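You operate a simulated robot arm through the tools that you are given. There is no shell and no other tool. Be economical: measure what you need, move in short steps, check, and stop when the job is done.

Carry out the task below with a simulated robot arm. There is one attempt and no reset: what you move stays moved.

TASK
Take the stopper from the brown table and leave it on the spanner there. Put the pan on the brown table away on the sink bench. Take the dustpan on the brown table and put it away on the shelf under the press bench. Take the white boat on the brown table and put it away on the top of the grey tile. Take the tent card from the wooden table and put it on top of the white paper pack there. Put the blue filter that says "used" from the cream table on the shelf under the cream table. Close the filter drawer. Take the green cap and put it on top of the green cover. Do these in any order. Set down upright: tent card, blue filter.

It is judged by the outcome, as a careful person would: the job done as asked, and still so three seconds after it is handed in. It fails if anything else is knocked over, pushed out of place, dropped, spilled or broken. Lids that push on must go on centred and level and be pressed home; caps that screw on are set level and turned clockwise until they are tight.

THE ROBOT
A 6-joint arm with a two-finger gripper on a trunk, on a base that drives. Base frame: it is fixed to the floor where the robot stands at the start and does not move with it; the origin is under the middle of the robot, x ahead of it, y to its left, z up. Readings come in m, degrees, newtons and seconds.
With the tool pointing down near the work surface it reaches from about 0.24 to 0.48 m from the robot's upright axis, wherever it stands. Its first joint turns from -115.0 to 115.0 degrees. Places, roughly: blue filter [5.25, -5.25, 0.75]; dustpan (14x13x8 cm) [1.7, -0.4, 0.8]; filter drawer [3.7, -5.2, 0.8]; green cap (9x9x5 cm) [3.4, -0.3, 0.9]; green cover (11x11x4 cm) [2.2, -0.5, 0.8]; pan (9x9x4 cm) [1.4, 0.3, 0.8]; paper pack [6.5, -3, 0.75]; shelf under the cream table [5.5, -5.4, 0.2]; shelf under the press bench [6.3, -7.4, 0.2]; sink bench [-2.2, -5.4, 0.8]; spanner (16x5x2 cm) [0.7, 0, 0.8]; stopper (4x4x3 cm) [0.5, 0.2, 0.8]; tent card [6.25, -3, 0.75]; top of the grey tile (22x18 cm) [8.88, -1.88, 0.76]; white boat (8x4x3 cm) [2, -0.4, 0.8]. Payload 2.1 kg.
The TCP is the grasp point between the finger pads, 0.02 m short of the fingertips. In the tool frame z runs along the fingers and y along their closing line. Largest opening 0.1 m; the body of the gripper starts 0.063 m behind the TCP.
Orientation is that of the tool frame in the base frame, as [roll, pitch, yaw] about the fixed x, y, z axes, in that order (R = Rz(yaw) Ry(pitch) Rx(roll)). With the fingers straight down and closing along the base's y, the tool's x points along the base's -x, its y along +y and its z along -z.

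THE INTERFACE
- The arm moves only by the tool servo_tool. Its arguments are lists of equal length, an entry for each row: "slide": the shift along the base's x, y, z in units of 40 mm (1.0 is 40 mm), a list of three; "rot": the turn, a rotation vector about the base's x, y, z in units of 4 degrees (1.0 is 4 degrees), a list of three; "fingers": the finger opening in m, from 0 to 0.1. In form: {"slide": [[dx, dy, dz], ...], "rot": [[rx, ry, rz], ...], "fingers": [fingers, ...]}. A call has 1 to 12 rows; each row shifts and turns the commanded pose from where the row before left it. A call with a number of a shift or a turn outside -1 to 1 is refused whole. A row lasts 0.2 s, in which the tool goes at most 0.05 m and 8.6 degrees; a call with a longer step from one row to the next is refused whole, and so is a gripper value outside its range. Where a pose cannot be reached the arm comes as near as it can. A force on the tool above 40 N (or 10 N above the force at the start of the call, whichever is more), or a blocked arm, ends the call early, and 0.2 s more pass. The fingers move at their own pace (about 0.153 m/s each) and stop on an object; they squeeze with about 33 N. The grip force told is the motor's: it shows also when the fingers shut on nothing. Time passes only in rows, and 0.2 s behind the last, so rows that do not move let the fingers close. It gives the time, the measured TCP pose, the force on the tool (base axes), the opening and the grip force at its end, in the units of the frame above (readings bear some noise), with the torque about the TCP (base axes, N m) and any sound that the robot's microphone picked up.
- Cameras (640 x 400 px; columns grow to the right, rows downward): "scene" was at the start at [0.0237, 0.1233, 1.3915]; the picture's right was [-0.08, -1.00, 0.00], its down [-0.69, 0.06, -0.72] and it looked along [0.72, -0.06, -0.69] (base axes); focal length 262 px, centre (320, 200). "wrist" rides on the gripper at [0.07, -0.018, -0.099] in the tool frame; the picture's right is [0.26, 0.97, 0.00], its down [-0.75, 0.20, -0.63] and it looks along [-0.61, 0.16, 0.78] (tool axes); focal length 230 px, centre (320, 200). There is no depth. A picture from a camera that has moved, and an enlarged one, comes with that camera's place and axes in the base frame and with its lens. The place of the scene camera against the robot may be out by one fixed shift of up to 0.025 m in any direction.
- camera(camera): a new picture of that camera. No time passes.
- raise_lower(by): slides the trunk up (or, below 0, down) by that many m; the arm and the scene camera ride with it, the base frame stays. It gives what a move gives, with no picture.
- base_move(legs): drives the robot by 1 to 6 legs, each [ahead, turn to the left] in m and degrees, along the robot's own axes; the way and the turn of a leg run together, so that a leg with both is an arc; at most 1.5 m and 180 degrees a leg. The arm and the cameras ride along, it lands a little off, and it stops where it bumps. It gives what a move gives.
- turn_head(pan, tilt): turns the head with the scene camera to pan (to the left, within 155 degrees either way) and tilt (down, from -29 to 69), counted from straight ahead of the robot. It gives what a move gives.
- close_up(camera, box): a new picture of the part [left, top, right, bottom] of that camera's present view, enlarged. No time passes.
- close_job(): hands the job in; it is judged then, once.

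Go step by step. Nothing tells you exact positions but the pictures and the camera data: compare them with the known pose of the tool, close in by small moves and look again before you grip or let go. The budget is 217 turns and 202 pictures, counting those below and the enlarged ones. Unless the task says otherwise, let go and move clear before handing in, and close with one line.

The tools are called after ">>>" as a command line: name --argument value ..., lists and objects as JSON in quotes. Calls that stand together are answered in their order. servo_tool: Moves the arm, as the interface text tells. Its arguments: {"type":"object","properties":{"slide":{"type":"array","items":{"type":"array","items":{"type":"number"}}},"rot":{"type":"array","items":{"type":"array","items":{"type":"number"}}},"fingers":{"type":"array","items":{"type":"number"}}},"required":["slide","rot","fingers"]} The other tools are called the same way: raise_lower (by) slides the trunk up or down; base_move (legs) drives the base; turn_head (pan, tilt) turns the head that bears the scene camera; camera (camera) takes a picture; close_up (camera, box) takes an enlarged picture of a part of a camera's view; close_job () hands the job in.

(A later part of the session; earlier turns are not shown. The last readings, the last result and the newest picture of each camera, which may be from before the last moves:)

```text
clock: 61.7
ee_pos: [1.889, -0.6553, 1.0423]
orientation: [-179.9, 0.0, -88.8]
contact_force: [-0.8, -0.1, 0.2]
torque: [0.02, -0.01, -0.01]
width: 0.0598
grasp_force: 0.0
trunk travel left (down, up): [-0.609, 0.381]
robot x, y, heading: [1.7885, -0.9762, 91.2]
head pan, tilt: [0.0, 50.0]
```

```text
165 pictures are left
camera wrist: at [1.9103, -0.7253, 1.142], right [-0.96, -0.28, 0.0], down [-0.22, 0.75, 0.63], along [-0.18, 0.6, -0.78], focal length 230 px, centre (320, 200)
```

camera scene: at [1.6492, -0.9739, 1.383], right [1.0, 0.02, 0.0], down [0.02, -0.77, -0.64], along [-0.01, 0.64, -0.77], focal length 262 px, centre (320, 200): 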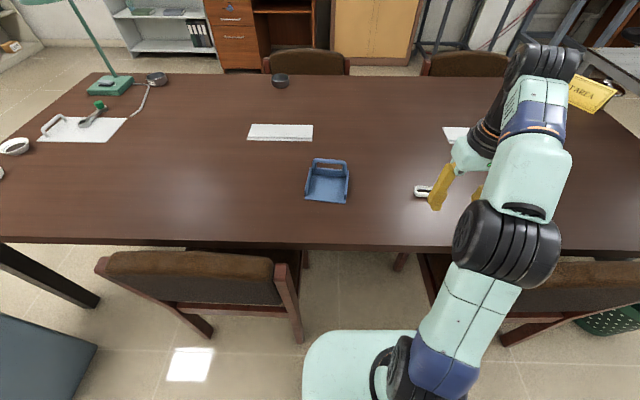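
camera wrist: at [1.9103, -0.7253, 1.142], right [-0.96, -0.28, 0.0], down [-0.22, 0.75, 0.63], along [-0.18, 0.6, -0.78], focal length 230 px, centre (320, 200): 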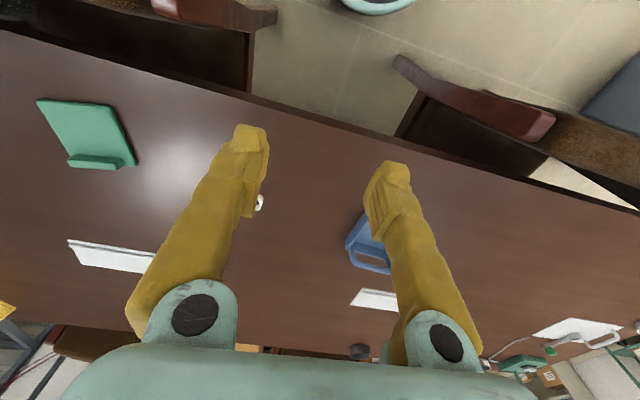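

I see the dustpan ahead at about (1.66, -0.41). Let me zoom on it.

>>> close_up --camera "scene" --box '[280, 140, 376, 215]'

>>> close_up --camera "scene" --box '[385, 160, 481, 220]'

```text
5.33 times, centred on (328, 178) of scene
camera zoom: at [1.6492, -0.9739, 1.383], right [1.0, 0.02, 0.0], down [0.02, -0.77, -0.64], along [-0.01, 0.64, -0.77], focal length 1397 px, centre (277, 320)
```

zoom: 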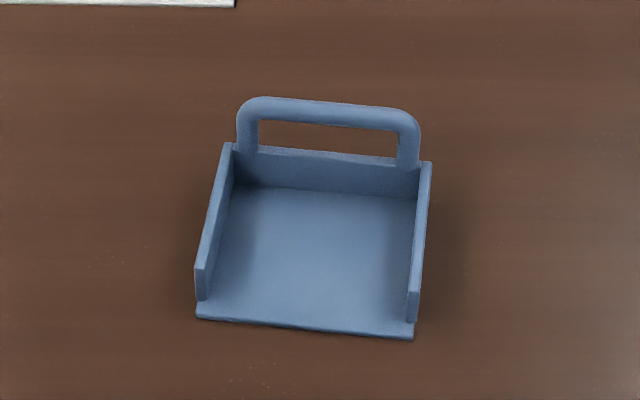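

```text
6.67 times, centred on (433, 190) of scene
camera zoom: at [1.6492, -0.9739, 1.383], right [1.0, 0.02, 0.0], down [0.02, -0.77, -0.64], along [-0.01, 0.64, -0.77], focal length 1747 px, centre (-433, 267)
```

zoom: 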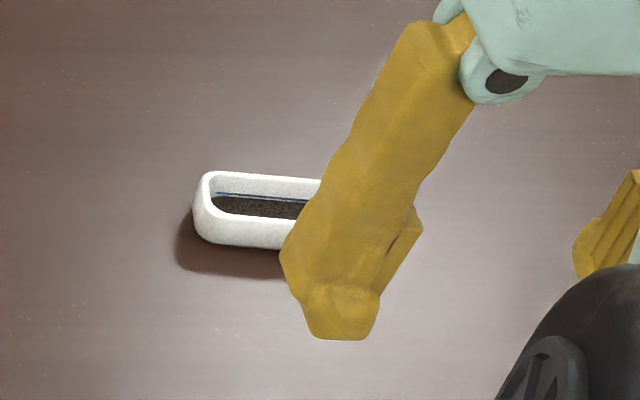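

The dustpan has an upright loop handle at its back, with its bar near (1.67, -0.36, 0.835). I'll move in 0.15 m, then turn the tool to grip the bar with a 45° forward tilt (useful for placing on a low shelf later).

>>> base_move --legs '[[0.15, 0]]'

>>> servo_tool --slide '[[-0.5, 0, 0], [-0.5, 0, 0], [-0.5, 0, 0], [-0.5, 0, 0], [-0.5, 0, 0], [-0.5, 0, 0], [-0.5, 0, 0], [-0.5, 0, 0], [-0.5, 0, 0], [-0.5, 0, 0], [0, 0, 0]]' --rot '[[0.409, -0.454, 0.968], [0.409, -0.454, 0.968], [0.409, -0.454, 0.968], [0.409, -0.454, 0.968], [0.409, -0.454, 0.968], [0.409, -0.454, 0.968], [0.409, -0.454, 0.968], [0.409, -0.454, 0.968], [0.409, -0.454, 0.968], [0.409, -0.454, 0.968], [0, 0, 0]]' --fingers '[0.06, 0.06, 0.06, 0.06, 0.06, 0.06, 0.06, 0.06, 0.06, 0.06, 0.06]'

>>> servo_tool --slide '[[0, 0, 0], [0, 0, 0], [0, 0, 0], [0, 0, 0], [0, 0, 0], [0, 0, 0], [0, 0, 0], [0, 0, 0], [0, 0, 0], [0, 0, 0], [0, 0, 0]]' --rot '[[0.409, -0.454, 0.968], [0.409, -0.454, 0.968], [0.409, -0.454, 0.968], [0.409, -0.454, 0.968], [0.409, -0.454, 0.968], [0.409, -0.454, 0.968], [0.409, -0.454, 0.968], [0.409, -0.454, 0.968], [0.409, -0.454, 0.968], [0.409, -0.454, 0.968], [0, 0, 0]]' --fingers '[0.06, 0.06, 0.06, 0.06, 0.06, 0.06, 0.06, 0.06, 0.06, 0.06, 0.06]'

>>> camera --camera "wrist"

>>> camera --camera "scene"

```text
clock: 63.1
ee_pos: [1.8853, -0.5074, 1.0425]
orientation: [-179.9, -0.1, -88.8]
contact_force: [0.4, 0.2, 0.6]
torque: [0.0, -0.01, 0.04]
width: 0.06
grasp_force: 0.0
trunk travel left (down, up): [-0.609, 0.381]
robot x, y, heading: [1.7837, -0.8316, 90.9]
head pan, tilt: [0.0, 50.0]
```

```text
clock: 65.5
ee_pos: [1.6853, -0.5079, 1.0427]
orientation: [-157.5, 8.4, -47.6]
contact_force: [1.4, -0.3, -0.4]
torque: [-0.03, 0.04, 0.02]
width: 0.0601
grasp_force: 0.1
trunk travel left (down, up): [-0.609, 0.381]
robot x, y, heading: [1.7863, -0.8302, 91.5]
head pan, tilt: [0.0, 50.0]
```

```text
clock: 67.9
ee_pos: [1.6827, -0.5019, 1.0421]
orientation: [-134.8, -0.3, -6.7]
contact_force: [0.7, 0.9, -0.3]
torque: [0.0, 0.0, 0.01]
width: 0.0601
grasp_force: 0.0
out of reach, approached as far as the arm can: row 10
trunk travel left (down, up): [-0.609, 0.381]
robot x, y, heading: [1.7834, -0.829, 91.4]
head pan, tilt: [0.0, 50.0]
```

```text
162 pictures are left
camera wrist: at [1.7448, -0.5673, 1.1268], right [0.18, -0.71, -0.68], down [-0.82, -0.49, 0.3], along [-0.55, 0.5, -0.67], focal length 230 px, centre (320, 200)
```

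wrist: 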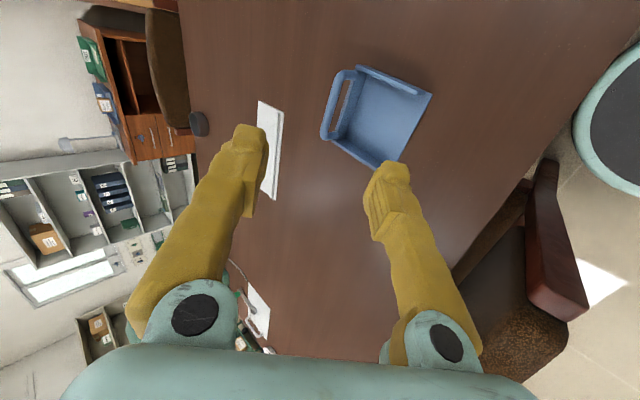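

```text
161 pictures are left
camera scene: at [1.6463, -0.8252, 1.383], right [1.0, 0.02, 0.0], down [0.02, -0.77, -0.64], along [-0.01, 0.64, -0.77], focal length 262 px, centre (320, 200)
```

scene: 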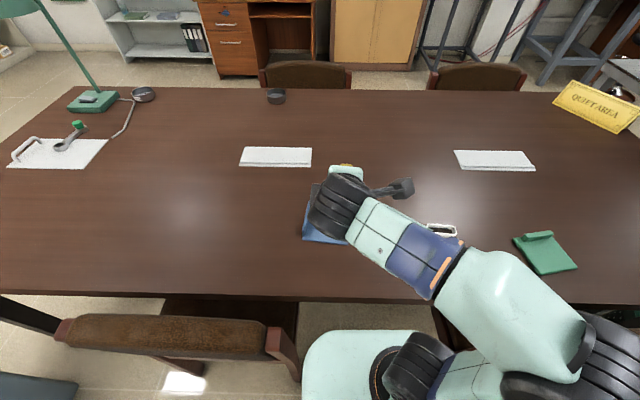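

The bar is near (1.679, -0.345, 0.835). Moving to a pre-grasp 7 cm back along the approach.

>>> servo_tool --slide '[[-0.06, 0.67, -0.95], [-0.06, 0.67, -0.95], [-0.06, 0.67, -0.95], [-0.06, 0.67, -0.95], [0, 0, 0]]' --rot '[[0, 0, 0], [0, 0, 0], [0, 0, 0], [0, 0, 0], [0, 0, 0]]' --fingers '[0.05, 0.05, 0.05, 0.05, 0.05]'

>>> camera --camera "wrist"

>>> camera --camera "scene"

```text
clock: 69.1
ee_pos: [1.6727, -0.3931, 0.8902]
orientation: [-134.9, -0.1, -6.9]
contact_force: [0.1, -0.6, 0.0]
torque: [0.0, -0.03, -0.01]
width: 0.0503
grasp_force: 0.0
trunk travel left (down, up): [-0.609, 0.381]
robot x, y, heading: [1.7868, -0.8265, 91.5]
head pan, tilt: [0.0, 50.0]
```

```text
160 pictures are left
camera wrist: at [1.7357, -0.4588, 0.9734], right [0.18, -0.71, -0.68], down [-0.82, -0.49, 0.3], along [-0.55, 0.5, -0.67], focal length 230 px, centre (320, 200)
```

wrist: 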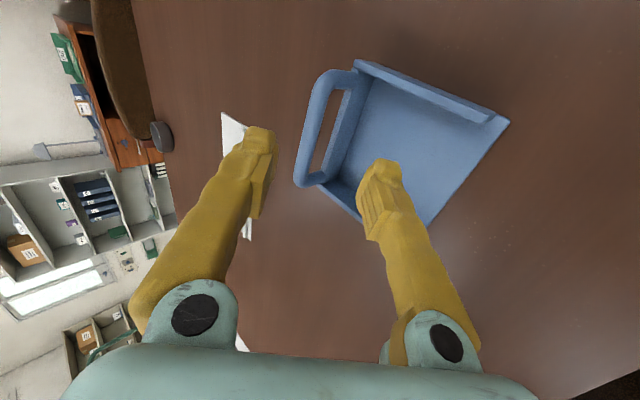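

```text
159 pictures are left
camera scene: at [1.6465, -0.826, 1.383], right [1.0, 0.02, 0.0], down [0.02, -0.77, -0.64], along [-0.01, 0.64, -0.77], focal length 262 px, centre (320, 200)
```

scene: 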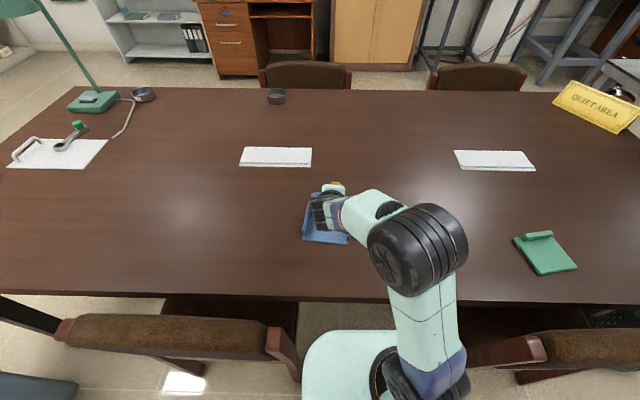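

The bar lies on the approach line about 8 cm ahead. Advancing 7 cm and checking.

>>> servo_tool --slide '[[0.05, 0.42, -0.42], [0.05, 0.42, -0.42], [0.05, 0.38, -0.4], [0, 0, 0]]' --rot '[[0, 0, 0], [0, 0, 0], [0, 0, 0], [0, 0, 0]]' --fingers '[0.05, 0.05, 0.05, 0.05]'

>>> camera --camera "wrist"

```text
clock: 70.1
ee_pos: [1.6771, -0.3484, 0.8408]
orientation: [-134.9, -0.2, -6.8]
contact_force: [-0.3, -0.1, 0.3]
torque: [0.02, 0.01, 0.0]
width: 0.0498
grasp_force: 0.0
trunk travel left (down, up): [-0.609, 0.381]
robot x, y, heading: [1.7855, -0.8326, 91.1]
head pan, tilt: [0.0, 50.0]
```

```text
158 pictures are left
camera wrist: at [1.7406, -0.4121, 0.9244], right [0.18, -0.71, -0.68], down [-0.82, -0.49, 0.3], along [-0.55, 0.51, -0.67], focal length 230 px, centre (320, 200)
```

wrist: 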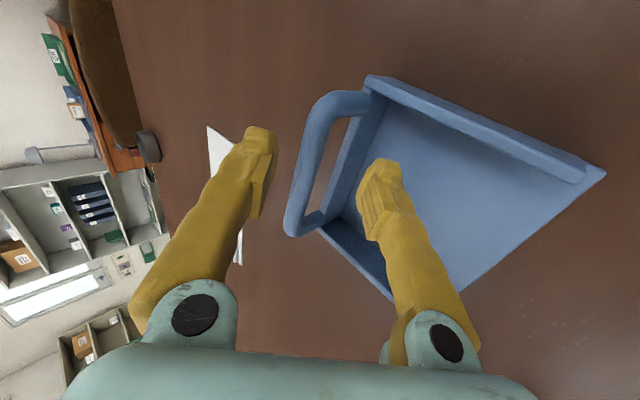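

>>> close_up --camera "wrist" --box '[220, 80, 460, 230]'

>>> close_up --camera "scene" --box '[280, 160, 400, 260]'

```text
2.67 times, centred on (340, 155) of wrist
camera zoom: at [1.7406, -0.4121, 0.9244], right [0.18, -0.71, -0.68], down [-0.82, -0.49, 0.3], along [-0.55, 0.51, -0.67], focal length 614 px, centre (267, 320)
```

zoom: 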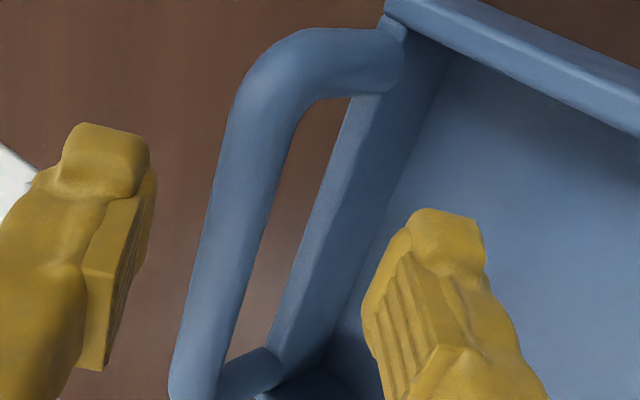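

```text
4.00 times, centred on (340, 210) of scene
camera zoom: at [1.6462, -0.8255, 1.383], right [1.0, 0.02, 0.0], down [0.02, -0.77, -0.64], along [-0.01, 0.64, -0.77], focal length 1048 px, centre (240, 160)
```

zoom: 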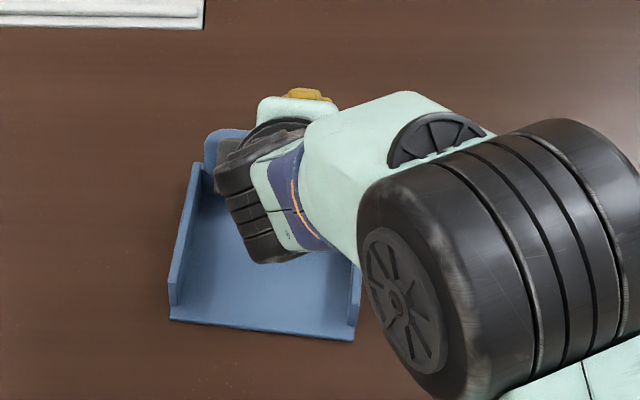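

The bar is a bit further and nearer the upper finger. Shifting accordingly, then closing.

>>> servo_tool --slide '[[0.04, 0.4, -0.11], [0, 0, 0], [0, 0, 0]]' --rot '[[0, 0, 0], [0, 0, 0], [0, 0, 0]]' --fingers '[0.05, 0.05, 0.05]'

>>> close_up --camera "wrist" --box '[220, 80, 460, 230]'

```text
clock: 70.9
ee_pos: [1.6792, -0.3299, 0.8339]
orientation: [-134.9, -0.2, -6.8]
contact_force: [0.5, 0.1, -0.2]
torque: [-0.04, 0.0, -0.03]
width: 0.0502
grasp_force: 0.1
trunk travel left (down, up): [-0.609, 0.381]
robot x, y, heading: [1.7844, -0.8299, 91.2]
head pan, tilt: [0.0, 50.0]
```

```text
2.67 times, centred on (340, 155) of wrist
camera zoom: at [1.7422, -0.3954, 0.9192], right [0.18, -0.71, -0.68], down [-0.82, -0.49, 0.3], along [-0.55, 0.5, -0.67], focal length 614 px, centre (267, 320)
```

zoom: 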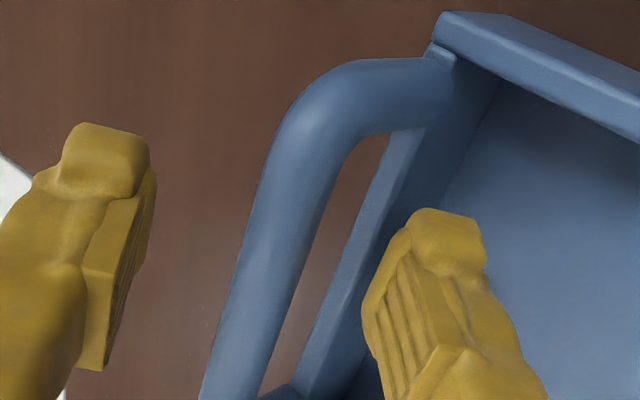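

Bar is now centred between the pads. Closing.

>>> servo_tool --slide '[[0, 0, 0], [0, 0, 0], [0, 0, 0], [0, 0, 0]]' --rot '[[0, 0, 0], [0, 0, 0], [0, 0, 0], [0, 0, 0]]' --fingers '[0.03, 0.0, 0.0, 0.0]'

>>> close_up --camera "wrist" --box '[220, 80, 460, 230]'

```text
clock: 71.9
ee_pos: [1.6783, -0.3309, 0.8349]
orientation: [-134.9, -0.1, -6.8]
contact_force: [0.4, 0.4, 0.3]
torque: [-0.02, 0.0, 0.02]
width: 0.0124
grasp_force: 33.3
trunk travel left (down, up): [-0.609, 0.381]
robot x, y, heading: [1.7832, -0.8284, 90.8]
head pan, tilt: [0.0, 50.0]
```

```text
2.67 times, centred on (340, 155) of wrist
camera zoom: at [1.7422, -0.3955, 0.9193], right [0.18, -0.71, -0.68], down [-0.82, -0.49, 0.3], along [-0.55, 0.5, -0.67], focal length 614 px, centre (267, 320)
```

zoom: 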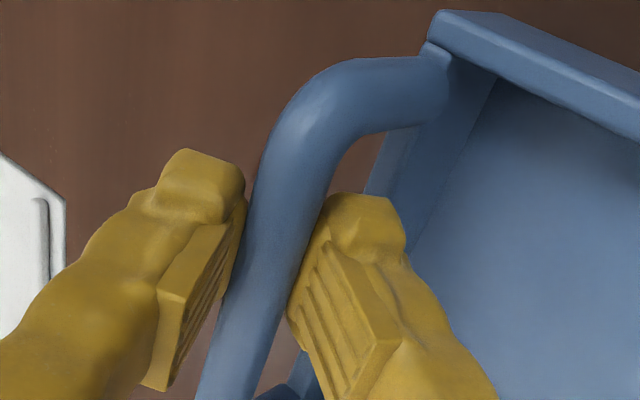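

Bar gripped (12 mm). Lifting and retracting a little to check that it hangs level.

>>> servo_tool --slide '[[0, 0, 0.5], [0, 0, 1], [0, 0, 1], [0, -0.5, 1], [0, -0.7, 0.9], [0, -0.7, 0.5], [0, 0, 0]]' --rot '[[0, 0, 0], [0, 0, 0], [0, 0, 0], [0, 0, 0], [0, 0, 0], [0, 0, 0], [0, 0, 0]]' --fingers '[0, 0, 0, 0, 0, 0, 0]'

>>> camera --camera "wrist"

>>> camera --camera "scene"

```text
clock: 73.5
ee_pos: [1.6801, -0.4063, 1.0315]
orientation: [-135.0, -0.2, -6.8]
contact_force: [-0.4, -0.6, -0.2]
torque: [0.03, 0.0, 0.01]
width: 0.0122
grasp_force: 33.2
trunk travel left (down, up): [-0.609, 0.381]
robot x, y, heading: [1.7838, -0.8287, 91.3]
head pan, tilt: [0.0, 50.0]
```

```text
153 pictures are left
camera wrist: at [1.743, -0.4717, 1.1143], right [0.18, -0.71, -0.68], down [-0.82, -0.49, 0.3], along [-0.55, 0.5, -0.67], focal length 230 px, centre (320, 200)
```

wrist: 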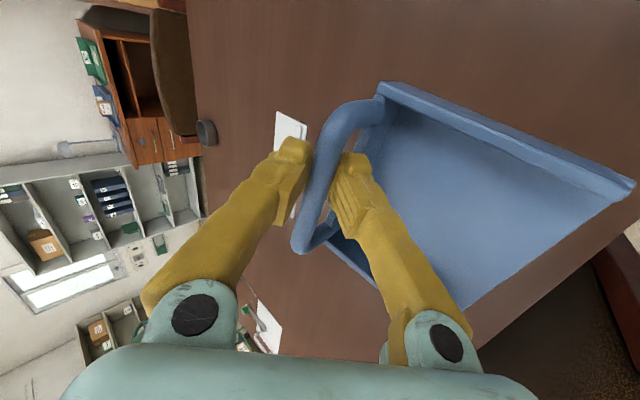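

```text
152 pictures are left
camera scene: at [1.646, -0.8243, 1.3829], right [1.0, 0.02, 0.0], down [0.02, -0.77, -0.64], along [-0.01, 0.64, -0.77], focal length 262 px, centre (320, 200)
```

scene: 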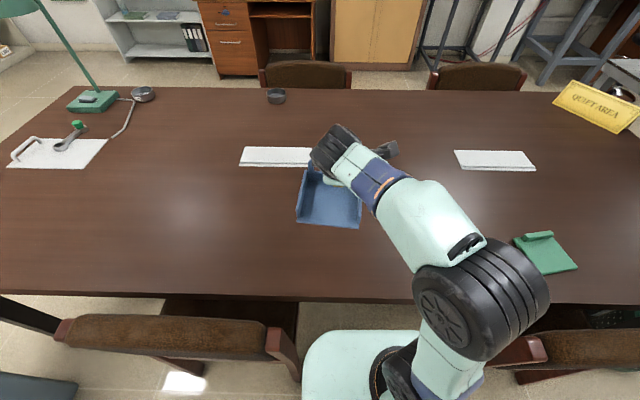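

Dustpan held firmly. I'll back out and look toward the far benches to plan the route.

>>> base_move --legs '[[-0.9, 0], [0, -135]]'

>>> turn_head --pan 0 --tilt 12

>>> camera --camera "scene"

>>> turn_head --pan 60 --tilt 12

>>> camera --camera "scene"

>>> turn_head --pan -60 --tilt 12

>>> camera --camera "scene"

```text
clock: 83.9
ee_pos: [2.1813, -1.9702, 1.0312]
orientation: [-134.9, -0.1, -140.6]
contact_force: [-0.1, -0.4, -0.8]
torque: [-0.02, 0.01, 0.01]
width: 0.0119
grasp_force: 32.4
trunk travel left (down, up): [-0.609, 0.381]
robot x, y, heading: [1.8056, -1.7537, -42.7]
head pan, tilt: [0.0, 50.0]
```

```text
clock: 84.9
ee_pos: [2.1812, -1.9701, 1.03]
orientation: [-134.9, -0.2, -140.7]
contact_force: [0.1, 0.4, -1.2]
torque: [-0.04, 0.0, 0.02]
width: 0.0118
grasp_force: 32.5
trunk travel left (down, up): [-0.609, 0.381]
robot x, y, heading: [1.806, -1.7526, -42.5]
head pan, tilt: [0.0, 12.0]
```

```text
151 pictures are left
camera scene: at [1.9254, -1.6818, 1.4415], right [-0.68, -0.74, 0.0], down [-0.15, 0.14, -0.98], along [0.72, -0.66, -0.21], focal length 262 px, centre (320, 200)
```

scene: 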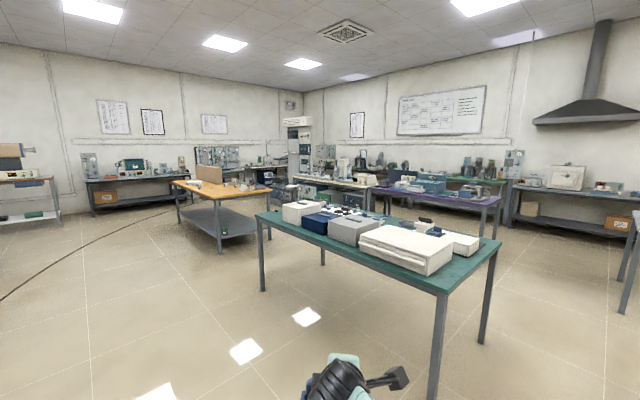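

```text
clock: 86.2
ee_pos: [2.1814, -1.9681, 1.0299]
orientation: [-134.9, -0.2, -140.7]
contact_force: [0.0, -0.1, -1.3]
torque: [-0.04, -0.02, -0.02]
width: 0.0115
grasp_force: 32.6
trunk travel left (down, up): [-0.609, 0.381]
robot x, y, heading: [1.8044, -1.7568, -42.6]
head pan, tilt: [60.0, 12.0]
```

```text
150 pictures are left
camera scene: at [1.9458, -1.5909, 1.4415], right [0.3, -0.95, 0.0], down [-0.2, -0.06, -0.98], along [0.93, 0.29, -0.21], focal length 262 px, centre (320, 200)
```

scene: 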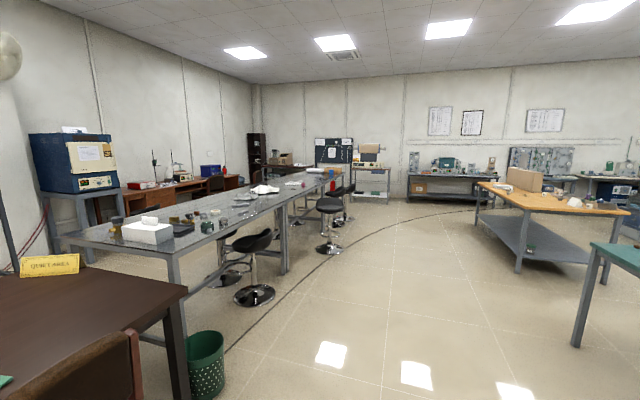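

```text
clock: 88.2
ee_pos: [2.182, -1.9696, 1.0311]
orientation: [-135.0, -0.2, -140.7]
contact_force: [1.0, 0.8, -1.1]
torque: [-0.02, 0.02, 0.0]
width: 0.0116
grasp_force: 32.8
trunk travel left (down, up): [-0.609, 0.381]
robot x, y, heading: [1.8017, -1.7529, -42.6]
head pan, tilt: [-60.0, 12.0]
```

```text
149 pictures are left
camera scene: at [1.8364, -1.7096, 1.4416], right [-0.98, 0.22, 0.0], down [0.05, 0.2, -0.98], along [-0.21, -0.95, -0.21], focal length 262 px, centre (320, 200)
```

scene: 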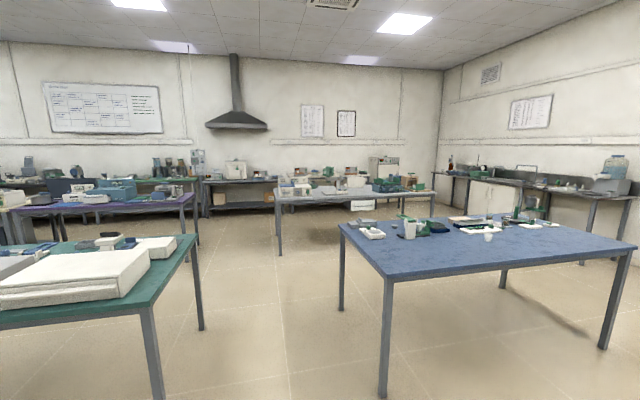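

The green table occupies about x 2.3–4.2, y −3.75…−2.85, and the wooden table starts at about x 5. I'll pass between them at x≈4.6.

>>> base_move --legs '[[0, 42.6], [1.4, 0], [1.4, 0], [0, -90]]'

>>> turn_head --pan 0 --tilt 20

>>> camera --camera "scene"

```text
clock: 107.5
ee_pos: [4.6868, -2.1812, 1.03]
orientation: [-134.9, -0.2, 171.8]
contact_force: [0.9, 0.6, -1.4]
torque: [0.01, 0.02, -0.02]
width: 0.0059
grasp_force: 32.9
trunk travel left (down, up): [-0.609, 0.381]
robot x, y, heading: [4.5929, -1.7552, -90.5]
head pan, tilt: [-60.0, 12.0]
```

```text
clock: 108.8
ee_pos: [4.686, -2.1802, 1.0301]
orientation: [-134.9, -0.2, 171.8]
contact_force: [0.0, 0.7, -1.8]
torque: [0.01, 0.03, -0.03]
width: 0.0062
grasp_force: 32.1
trunk travel left (down, up): [-0.609, 0.381]
robot x, y, heading: [4.5929, -1.758, -90.4]
head pan, tilt: [0.0, 20.0]
```

```text
148 pictures are left
camera scene: at [4.7335, -1.7989, 1.4285], right [-1.0, 0.0, 0.0], down [0.0, 0.34, -0.94], along [0.0, -0.94, -0.34], focal length 262 px, centre (320, 200)
```

scene: 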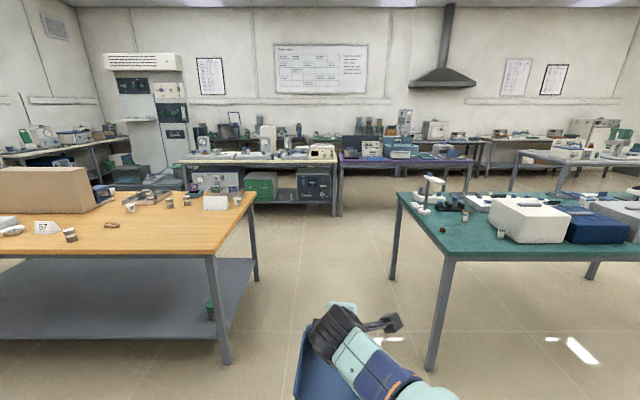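

The grip width has shrunk, so the bar may be slipping. I check at once.

>>> camera --camera "wrist"

```text
147 pictures are left
camera wrist: at [4.6276, -2.1142, 1.1143], right [-0.16, 0.71, -0.68], down [0.83, 0.47, 0.3], along [0.54, -0.52, -0.67], focal length 230 px, centre (320, 200)
```

wrist: 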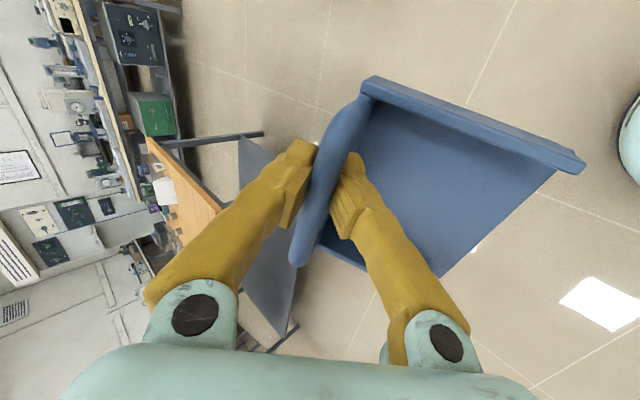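

The bar is creeping toward the fingertips. I'll tilt the tool up to horizontal right away so gravity stops pulling it out.

>>> servo_tool --slide '[[0, 0, 0], [0, 0, 0], [0, 0, 0], [0, 0, 0], [0, 0, 0], [0, 0, 0], [0, 0, 0], [0, 0, 0], [0, 0, 0], [0, 0, 0], [0, 0, 0], [0, 0, 0]]' --rot '[[-0.99, 0.143, 0], [-0.99, 0.143, 0], [-0.99, 0.143, 0], [-0.99, 0.143, 0], [-0.99, 0.143, 0], [-0.99, 0.143, 0], [-0.99, 0.143, 0], [-0.99, 0.143, 0], [-0.99, 0.143, 0], [-0.99, 0.143, 0], [-0.99, 0.143, 0], [-0.99, 0.143, 0]]' --fingers '[0, 0, 0, 0, 0, 0, 0, 0, 0, 0, 0, 0]'

>>> camera --camera "wrist"

>>> camera --camera "scene"

```text
clock: 111.4
ee_pos: [4.6884, -2.18, 1.03]
orientation: [-86.7, -0.1, 171.6]
contact_force: [0.2, 0.5, 0.1]
torque: [0.04, 0.01, 0.0]
width: 0.0059
grasp_force: 32.6
trunk travel left (down, up): [-0.609, 0.381]
robot x, y, heading: [4.5902, -1.7584, -90.1]
head pan, tilt: [0.0, 20.0]
```

```text
146 pictures are left
camera wrist: at [4.6344, -2.0717, 1.0445], right [-0.26, -0.02, -0.96], down [0.83, 0.5, -0.24], along [0.49, -0.86, -0.12], focal length 230 px, centre (320, 200)
```

wrist: 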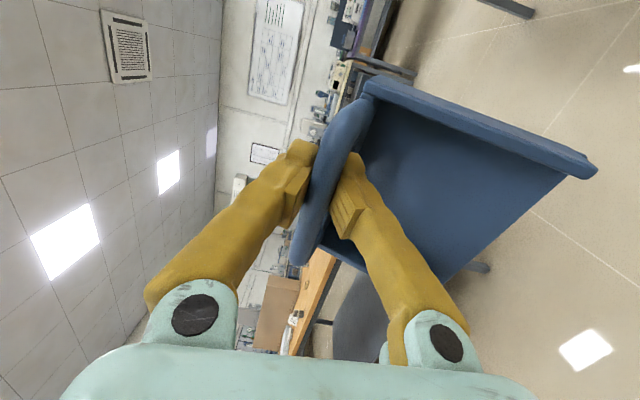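

```text
145 pictures are left
camera scene: at [4.7339, -1.7992, 1.4285], right [-1.0, 0.0, 0.0], down [0.0, 0.34, -0.94], along [0.0, -0.94, -0.34], focal length 262 px, centre (320, 200)
```

scene: 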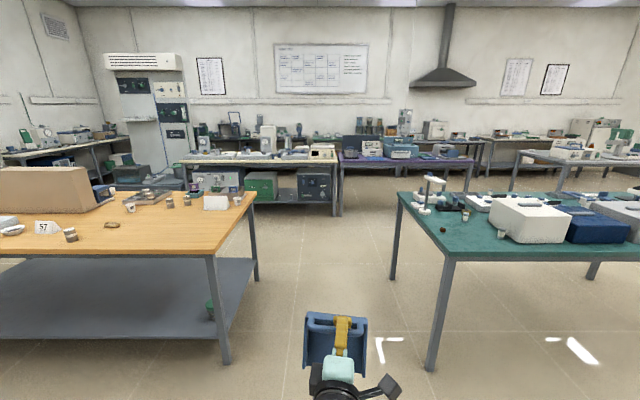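

The creep has stopped (width 5.9 mm). I'll tilt up further so the bar may settle inward.

>>> servo_tool --slide '[[0, 0, 0], [0, 0, 0], [0, 0, 0], [0, 0, 0], [0, 0, 0], [0, 0, 0], [0, 0, 0], [0, 0, 0], [0, 0, 0], [0, 0, 0], [0, 0, 0], [0, 0, 0]]' --rot '[[-0.99, 0.143, 0], [-0.99, 0.143, 0], [-0.99, 0.143, 0], [-0.99, 0.143, 0], [-0.99, 0.143, 0], [-0.99, 0.143, 0], [-0.99, 0.143, 0], [-0.99, 0.143, 0], [-0.99, 0.143, 0], [-0.99, 0.143, 0], [0, 0, 0], [0, 0, 0]]' --fingers '[0, 0, 0, 0, 0, 0, 0, 0, 0, 0, 0, 0]'

>>> camera --camera "wrist"

```text
clock: 114.0
ee_pos: [4.7058, -2.2256, 1.0667]
orientation: [-47.1, -0.1, 171.6]
contact_force: [-0.7, -0.1, -1.6]
torque: [0.0, 0.0, 0.0]
width: 0.0062
grasp_force: 31.0
out of reach, approached as far as the arm can: row 7, 8, 9, 10
trunk travel left (down, up): [-0.609, 0.381]
robot x, y, heading: [4.5928, -1.7549, -90.4]
head pan, tilt: [0.0, 20.0]
```

```text
144 pictures are left
camera wrist: at [4.6507, -2.1314, 1.0128], right [-0.35, -0.61, -0.71], down [0.79, 0.21, -0.58], along [0.5, -0.76, 0.41], focal length 230 px, centre (320, 200)
```

wrist: 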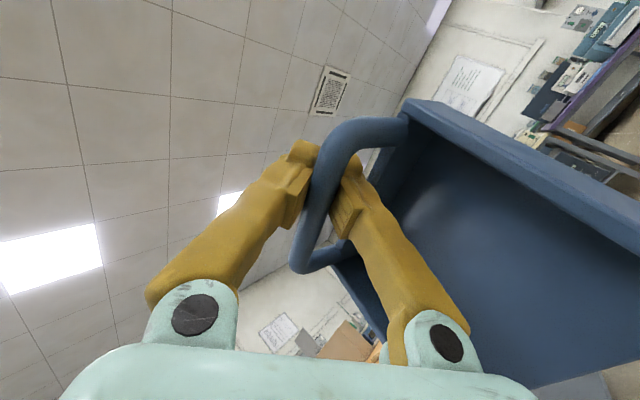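

>>> servo_tool --slide '[[0, 0, 0], [0, 0, 0], [0, 0, 0], [0, 0, 0], [0, 0, 0], [0, 0, 0], [0, 0, 0], [0, 0, 0], [0, 0, 0], [0, 0, 0], [0, 0, 0], [0, 0, 0]]' --rot '[[0, 0, 0], [0, 0, 0], [0, 0, 0], [0, 0, 0], [0, 0, 0], [0, 0, 0], [0, 0, 0], [0, 0, 0], [0, 0, 0], [0, 0, 0], [0, 0, 0], [0, 0, 0]]' --fingers '[0, 0, 0, 0, 0, 0, 0, 0, 0, 0, 0, 0]'

>>> close_up --camera "wrist" --box '[240, 90, 440, 290]'

>>> close_up --camera "scene" --box '[270, 240, 430, 400]'

```text
clock: 116.6
ee_pos: [4.7053, -2.2241, 1.0667]
orientation: [-46.9, 0.0, 171.6]
contact_force: [0.1, -0.9, -1.3]
torque: [0.03, 0.01, -0.01]
width: 0.0059
grasp_force: 30.9
trunk travel left (down, up): [-0.609, 0.381]
robot x, y, heading: [4.5936, -1.7516, -90.2]
head pan, tilt: [0.0, 20.0]
```

```text
2.00 times, centred on (340, 190) of wrist
camera zoom: at [4.6507, -2.1312, 1.0129], right [-0.35, -0.61, -0.71], down [0.79, 0.21, -0.58], along [0.5, -0.76, 0.41], focal length 460 px, centre (280, 220)
```

zoom: 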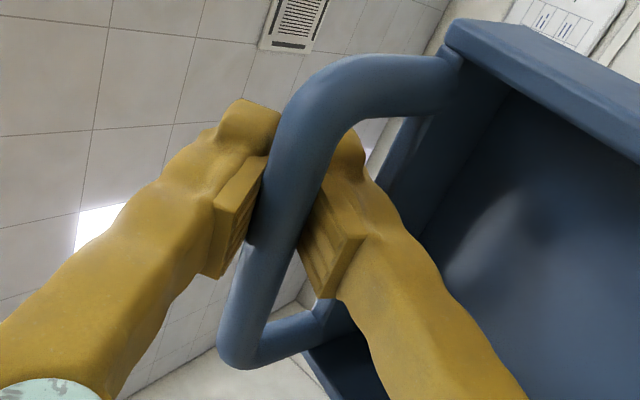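

```text
2.50 times, centred on (350, 320) of scene
camera zoom: at [4.7336, -1.799, 1.4285], right [-1.0, 0.0, 0.0], down [0.0, 0.34, -0.94], along [0.0, -0.94, -0.34], focal length 655 px, centre (245, -100)
```

zoom: 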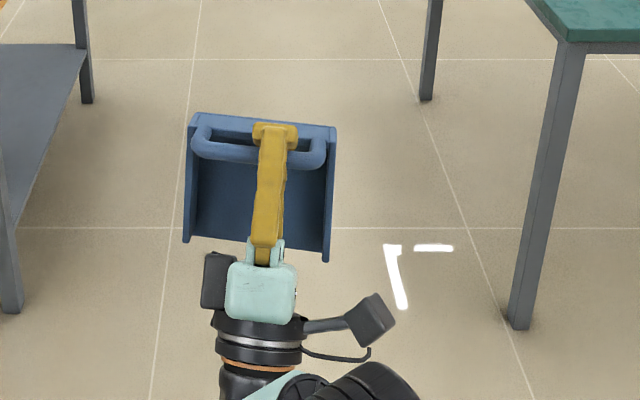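

On close inspection the bar still sits mid-pad, so the hold is secure. I'll carry on with the tool up and drive between the tables to y≈-4.3, then look for the way round the cream table.

>>> base_move --legs '[[0.06, 5], [0, -5], [1.3, 0], [1.2, 0]]'

>>> turn_head --pan 40 --tilt 22

>>> camera --camera "scene"

```text
clock: 129.9
ee_pos: [4.7604, -4.7878, 1.0658]
orientation: [-47.0, -0.1, 173.1]
contact_force: [0.1, 0.1, -1.3]
torque: [0.0, 0.0, -0.01]
width: 0.0
grasp_force: 29.4
trunk travel left (down, up): [-0.609, 0.381]
robot x, y, heading: [4.6341, -4.3196, -88.7]
head pan, tilt: [0.0, 20.0]
```

```text
clock: 131.0
ee_pos: [4.7604, -4.7889, 1.0651]
orientation: [-47.1, -0.1, 173.3]
contact_force: [0.1, -0.2, -0.5]
torque: [-0.03, 0.02, -0.02]
width: 0.0001
grasp_force: 29.5
trunk travel left (down, up): [-0.609, 0.381]
robot x, y, heading: [4.634, -4.3202, -88.5]
head pan, tilt: [40.0, 22.0]
```

```text
141 pictures are left
camera scene: at [4.8346, -4.3378, 1.4253], right [-0.75, -0.66, 0.0], down [-0.25, 0.28, -0.93], along [0.61, -0.7, -0.37], focal length 262 px, centre (320, 200)
```

scene: 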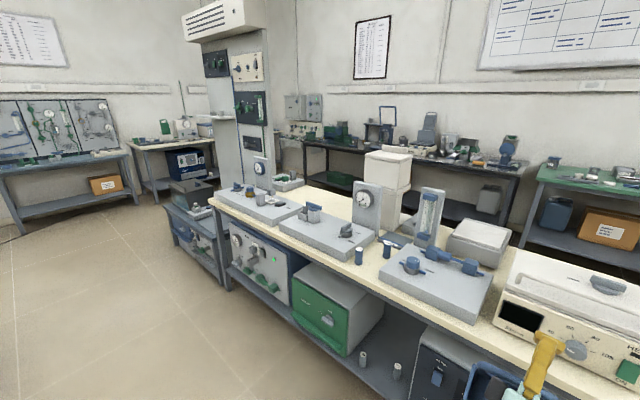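

Width now reads 0, so I check the wrist camera for the dustpan.

>>> camera --camera "wrist"

```text
140 pictures are left
camera wrist: at [4.7024, -4.6957, 1.0129], right [-0.33, -0.62, -0.71], down [0.78, 0.23, -0.58], along [0.52, -0.75, 0.41], focal length 230 px, centre (320, 200)
```

wrist: 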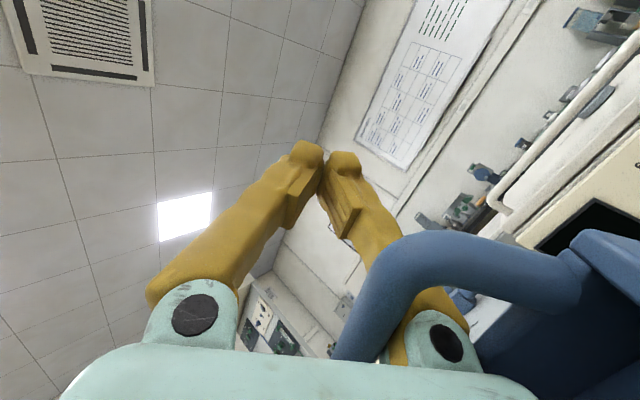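

The dustpan's bar has slid into the gap between the fingers behind the closed tips: it hangs captive on the gripper, so it is safe as long as the tool points up. I'll take the right-hand route round the purple table.

>>> base_move --legs '[[0, -91.3], [1.3, 0], [1.15, 0]]'

>>> turn_head --pan 75 --tilt 22

>>> camera --camera "scene"

>>> camera --camera "wrist"

```text
clock: 146.8
ee_pos: [1.732, -4.5465, 1.0663]
orientation: [-46.9, -0.1, 84.4]
contact_force: [0.8, 1.0, 0.0]
torque: [0.01, 0.04, -0.01]
width: 0.0001
grasp_force: 29.8
trunk travel left (down, up): [-0.609, 0.381]
robot x, y, heading: [2.1964, -4.412, -177.5]
head pan, tilt: [40.0, 22.0]
```

```text
clock: 147.8
ee_pos: [1.7324, -4.5462, 1.0671]
orientation: [-47.0, -0.1, 84.3]
contact_force: [0.8, 0.2, -1.6]
torque: [0.01, 0.04, 0.02]
width: 0.0
grasp_force: 29.3
trunk travel left (down, up): [-0.609, 0.381]
robot x, y, heading: [2.1935, -4.411, -177.6]
head pan, tilt: [75.0, 22.0]
```

```text
139 pictures are left
camera scene: at [2.2435, -4.6485, 1.4253], right [-0.98, 0.22, 0.0], down [0.08, 0.37, -0.93], along [-0.2, -0.91, -0.37], focal length 262 px, centre (320, 200)
```

scene: 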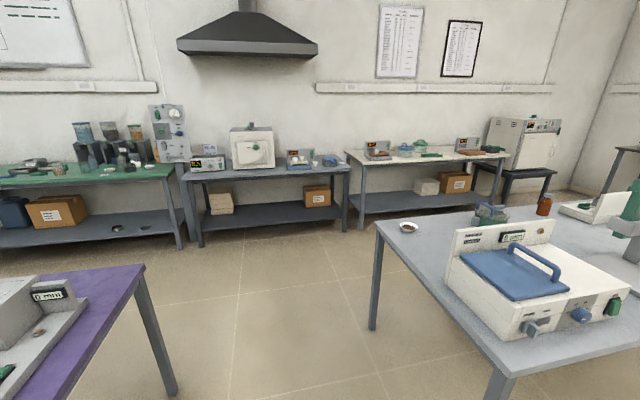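

```text
138 pictures are left
camera wrist: at [1.8249, -4.4864, 1.0129], right [-0.63, 0.32, -0.71], down [0.25, -0.78, -0.58], along [-0.74, -0.54, 0.41], focal length 230 px, centre (320, 200)
```

wrist: 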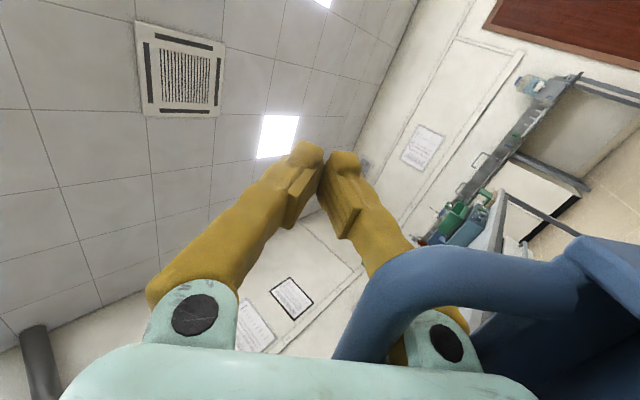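

The aisle at x≈2.2 is clear, with a 1.4 m corridor behind the tables around y≈-6.4. Driving round.

>>> base_move --legs '[[0, 87.6], [1.0, 0], [0.95, 0], [0, 90], [1.5, 0], [1.4, 0]]'

>>> turn_head --pan -30 --tilt 32

>>> camera --camera "scene"

```text
clock: 163.4
ee_pos: [2.6331, -6.5893, 1.0661]
orientation: [-47.0, 0.0, -141.7]
contact_force: [-0.5, -0.2, -0.6]
torque: [-0.03, -0.01, 0.0]
width: 0.0
grasp_force: 29.2
trunk travel left (down, up): [-0.609, 0.381]
robot x, y, heading: [2.2139, -6.3528, -43.4]
head pan, tilt: [75.0, 22.0]
stopped in leg 4: the robot was blocked; the commanded pose is now the measured one
```

```text
clock: 165.2
ee_pos: [2.633, -6.5902, 1.0655]
orientation: [-47.1, -0.1, -141.8]
contact_force: [-0.5, 0.3, -1.9]
torque: [-0.01, -0.04, -0.03]
width: 0.0
grasp_force: 29.6
trunk travel left (down, up): [-0.609, 0.381]
robot x, y, heading: [2.2146, -6.351, -43.5]
head pan, tilt: [-30.0, 32.0]
```

```text
137 pictures are left
camera scene: at [2.2937, -6.3035, 1.4093], right [-0.96, -0.28, 0.0], down [-0.15, 0.51, -0.85], along [0.24, -0.81, -0.53], focal length 262 px, centre (320, 200)
```

scene: 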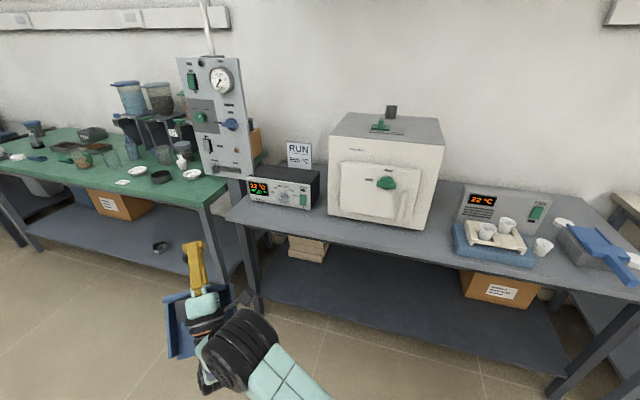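

The base was blocked mid-turn, probably its rear near a table corner. I'll look behind.

>>> turn_head --pan 150 --tilt 45

>>> camera --camera "scene"

>>> turn_head --pan -140 --tilt 45

>>> camera --camera "scene"

```text
clock: 167.9
ee_pos: [2.6345, -6.5892, 1.0667]
orientation: [-47.0, 0.1, -141.8]
contact_force: [-0.6, -0.8, -0.6]
torque: [-0.04, -0.02, 0.01]
width: 0.0
grasp_force: 29.1
trunk travel left (down, up): [-0.609, 0.381]
robot x, y, heading: [2.2129, -6.3462, -43.7]
head pan, tilt: [150.0, 45.0]
```

```text
136 pictures are left
camera scene: at [2.2458, -6.1394, 1.3899], right [0.96, 0.28, 0.0], down [0.2, -0.68, -0.71], along [-0.2, 0.68, -0.71], focal length 262 px, centre (320, 200)
```

scene: 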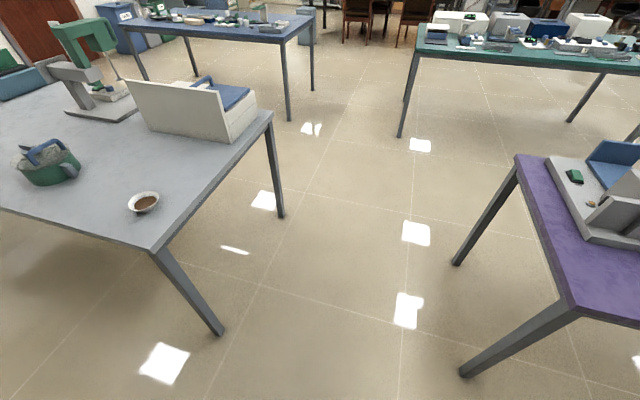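

```text
clock: 171.8
ee_pos: [2.6336, -6.5905, 1.0658]
orientation: [-47.0, -0.1, -141.9]
contact_force: [-0.1, -0.3, 0.1]
torque: [-0.07, 0.02, 0.01]
width: 0.0
grasp_force: 29.4
trunk travel left (down, up): [-0.609, 0.381]
robot x, y, heading: [2.2142, -6.3504, -43.7]
head pan, tilt: [-140.0, 45.0]
```

```text
135 pictures are left
camera scene: at [2.1874, -6.2123, 1.3899], right [0.06, 1.0, 0.0], down [0.71, -0.05, -0.71], along [-0.71, 0.05, -0.71], focal length 262 px, centre (320, 200)
```

scene: 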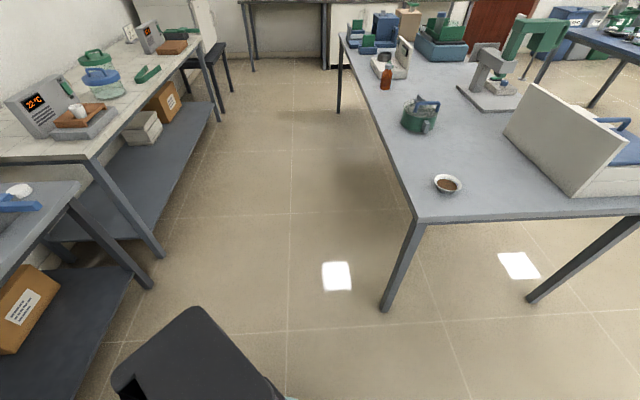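

Nothing appears to touch. I'll try a short move ahead along the current heading, then continue the turn.

>>> base_move --legs '[[0.12, 0], [0, 20]]'

>>> turn_head --pan 30 --tilt 50

>>> camera --camera "scene"

```text
clock: 174.2
ee_pos: [2.7765, -6.5142, 1.0656]
orientation: [-47.0, 0.0, -121.8]
contact_force: [-0.4, -0.2, 0.2]
torque: [-0.02, -0.05, -0.02]
width: 0.0001
grasp_force: 29.7
trunk travel left (down, up): [-0.609, 0.381]
robot x, y, heading: [2.3015, -6.434, -23.7]
head pan, tilt: [-140.0, 45.0]
```

```text
clock: 176.7
ee_pos: [2.7756, -6.5131, 1.0653]
orientation: [-47.0, 0.0, -121.7]
contact_force: [0.0, 0.0, -1.5]
torque: [-0.05, -0.02, -0.01]
width: 0.0
grasp_force: 29.3
trunk travel left (down, up): [-0.609, 0.381]
robot x, y, heading: [2.299, -6.4305, -23.6]
head pan, tilt: [30.0, 50.0]
```

```text
134 pictures are left
camera scene: at [2.3791, -6.2816, 1.3829], right [0.11, -0.99, 0.0], down [-0.76, -0.08, -0.64], along [0.64, 0.07, -0.77], focal length 262 px, centre (320, 200)
```

scene: 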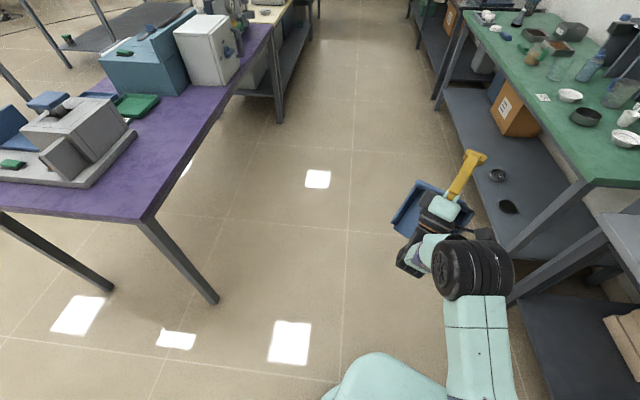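

The way is clear now. Continuing along the corridor.

>>> base_move --legs '[[0, 23.6], [1.5, 0], [1.4, 0]]'

>>> turn_head --pan -35 --tilt 38

>>> camera --camera "scene"

```text
clock: 192.0
ee_pos: [5.6695, -6.3609, 1.0664]
orientation: [-47.1, 0.0, -98.9]
contact_force: [0.0, -0.6, -0.7]
torque: [-0.05, -0.06, -0.01]
width: 0.0
grasp_force: 29.5
trunk travel left (down, up): [-0.609, 0.381]
robot x, y, heading: [5.1969, -6.4693, -0.9]
head pan, tilt: [30.0, 50.0]
```

```text
clock: 193.3
ee_pos: [5.6689, -6.3609, 1.0663]
orientation: [-47.1, -0.1, -98.9]
contact_force: [-0.3, 0.0, -0.7]
torque: [0.0, -0.02, -0.01]
width: 0.0002
grasp_force: 29.7
trunk travel left (down, up): [-0.609, 0.381]
robot x, y, heading: [5.1974, -6.4713, -1.0]
head pan, tilt: [-35.0, 38.0]
```

```text
133 pictures are left
camera scene: at [5.2122, -6.3896, 1.4001], right [-0.59, -0.81, 0.0], down [-0.5, 0.36, -0.79], along [0.64, -0.46, -0.62], focal length 262 px, centre (320, 200)
```

scene: 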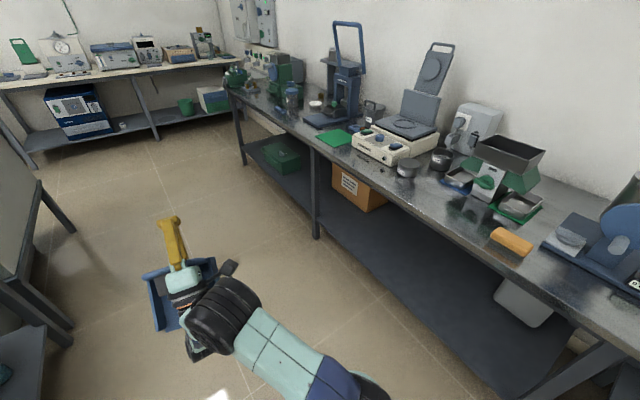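

The press bench's shelf (z≈0.2, front edge y≈-7.13) is free around x 5.5–6.1. I'll drive to x≈5.75, face the bench, and lower the trunk.

>>> base_move --legs '[[0.52, 0], [0, -89]]'

>>> raise_lower --by -0.58

>>> turn_head --pan 8 --tilt 25

>>> camera --camera "scene"

>>> camera --camera "wrist"

```text
clock: 200.2
ee_pos: [5.84, -6.951, 1.0661]
orientation: [-47.1, -0.1, 171.6]
contact_force: [0.9, 0.6, -0.7]
torque: [-0.01, 0.03, -0.03]
width: 0.0001
grasp_force: 29.7
trunk travel left (down, up): [-0.609, 0.381]
robot x, y, heading: [5.7258, -6.4808, -90.2]
head pan, tilt: [-35.0, 38.0]
```

```text
refused: -0.58 is not a number from -0.4 to 0.4
```

```text
clock: 201.3
ee_pos: [5.8399, -6.9503, 1.0657]
orientation: [-47.1, 0.1, 171.6]
contact_force: [-0.9, 0.0, 0.1]
torque: [-0.05, 0.02, -0.01]
width: 0.0
grasp_force: 29.3
trunk travel left (down, up): [-0.609, 0.381]
robot x, y, heading: [5.725, -6.4791, -90.0]
head pan, tilt: [8.0, 25.0]
```

```text
132 pictures are left
camera scene: at [5.8802, -6.5238, 1.4204], right [-0.99, -0.13, 0.0], down [-0.06, 0.42, -0.91], along [0.12, -0.9, -0.42], focal length 262 px, centre (320, 200)
```

scene: 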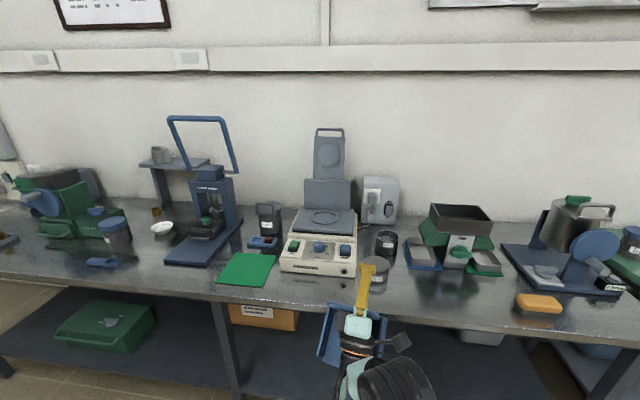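

```text
131 pictures are left
camera wrist: at [5.7843, -6.8574, 1.0129], right [-0.35, -0.61, -0.71], down [0.79, 0.21, -0.57], along [0.5, -0.76, 0.41], focal length 230 px, centre (320, 200)
```

wrist: 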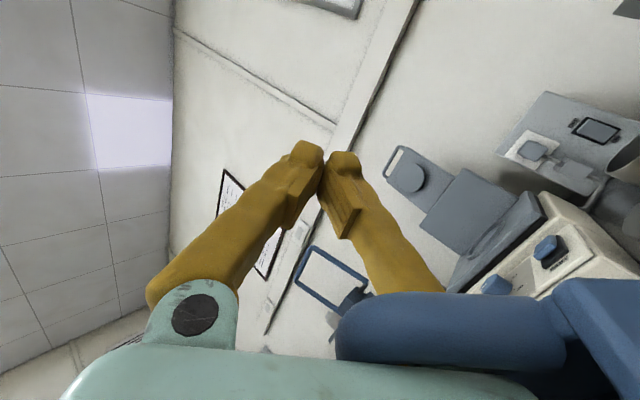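

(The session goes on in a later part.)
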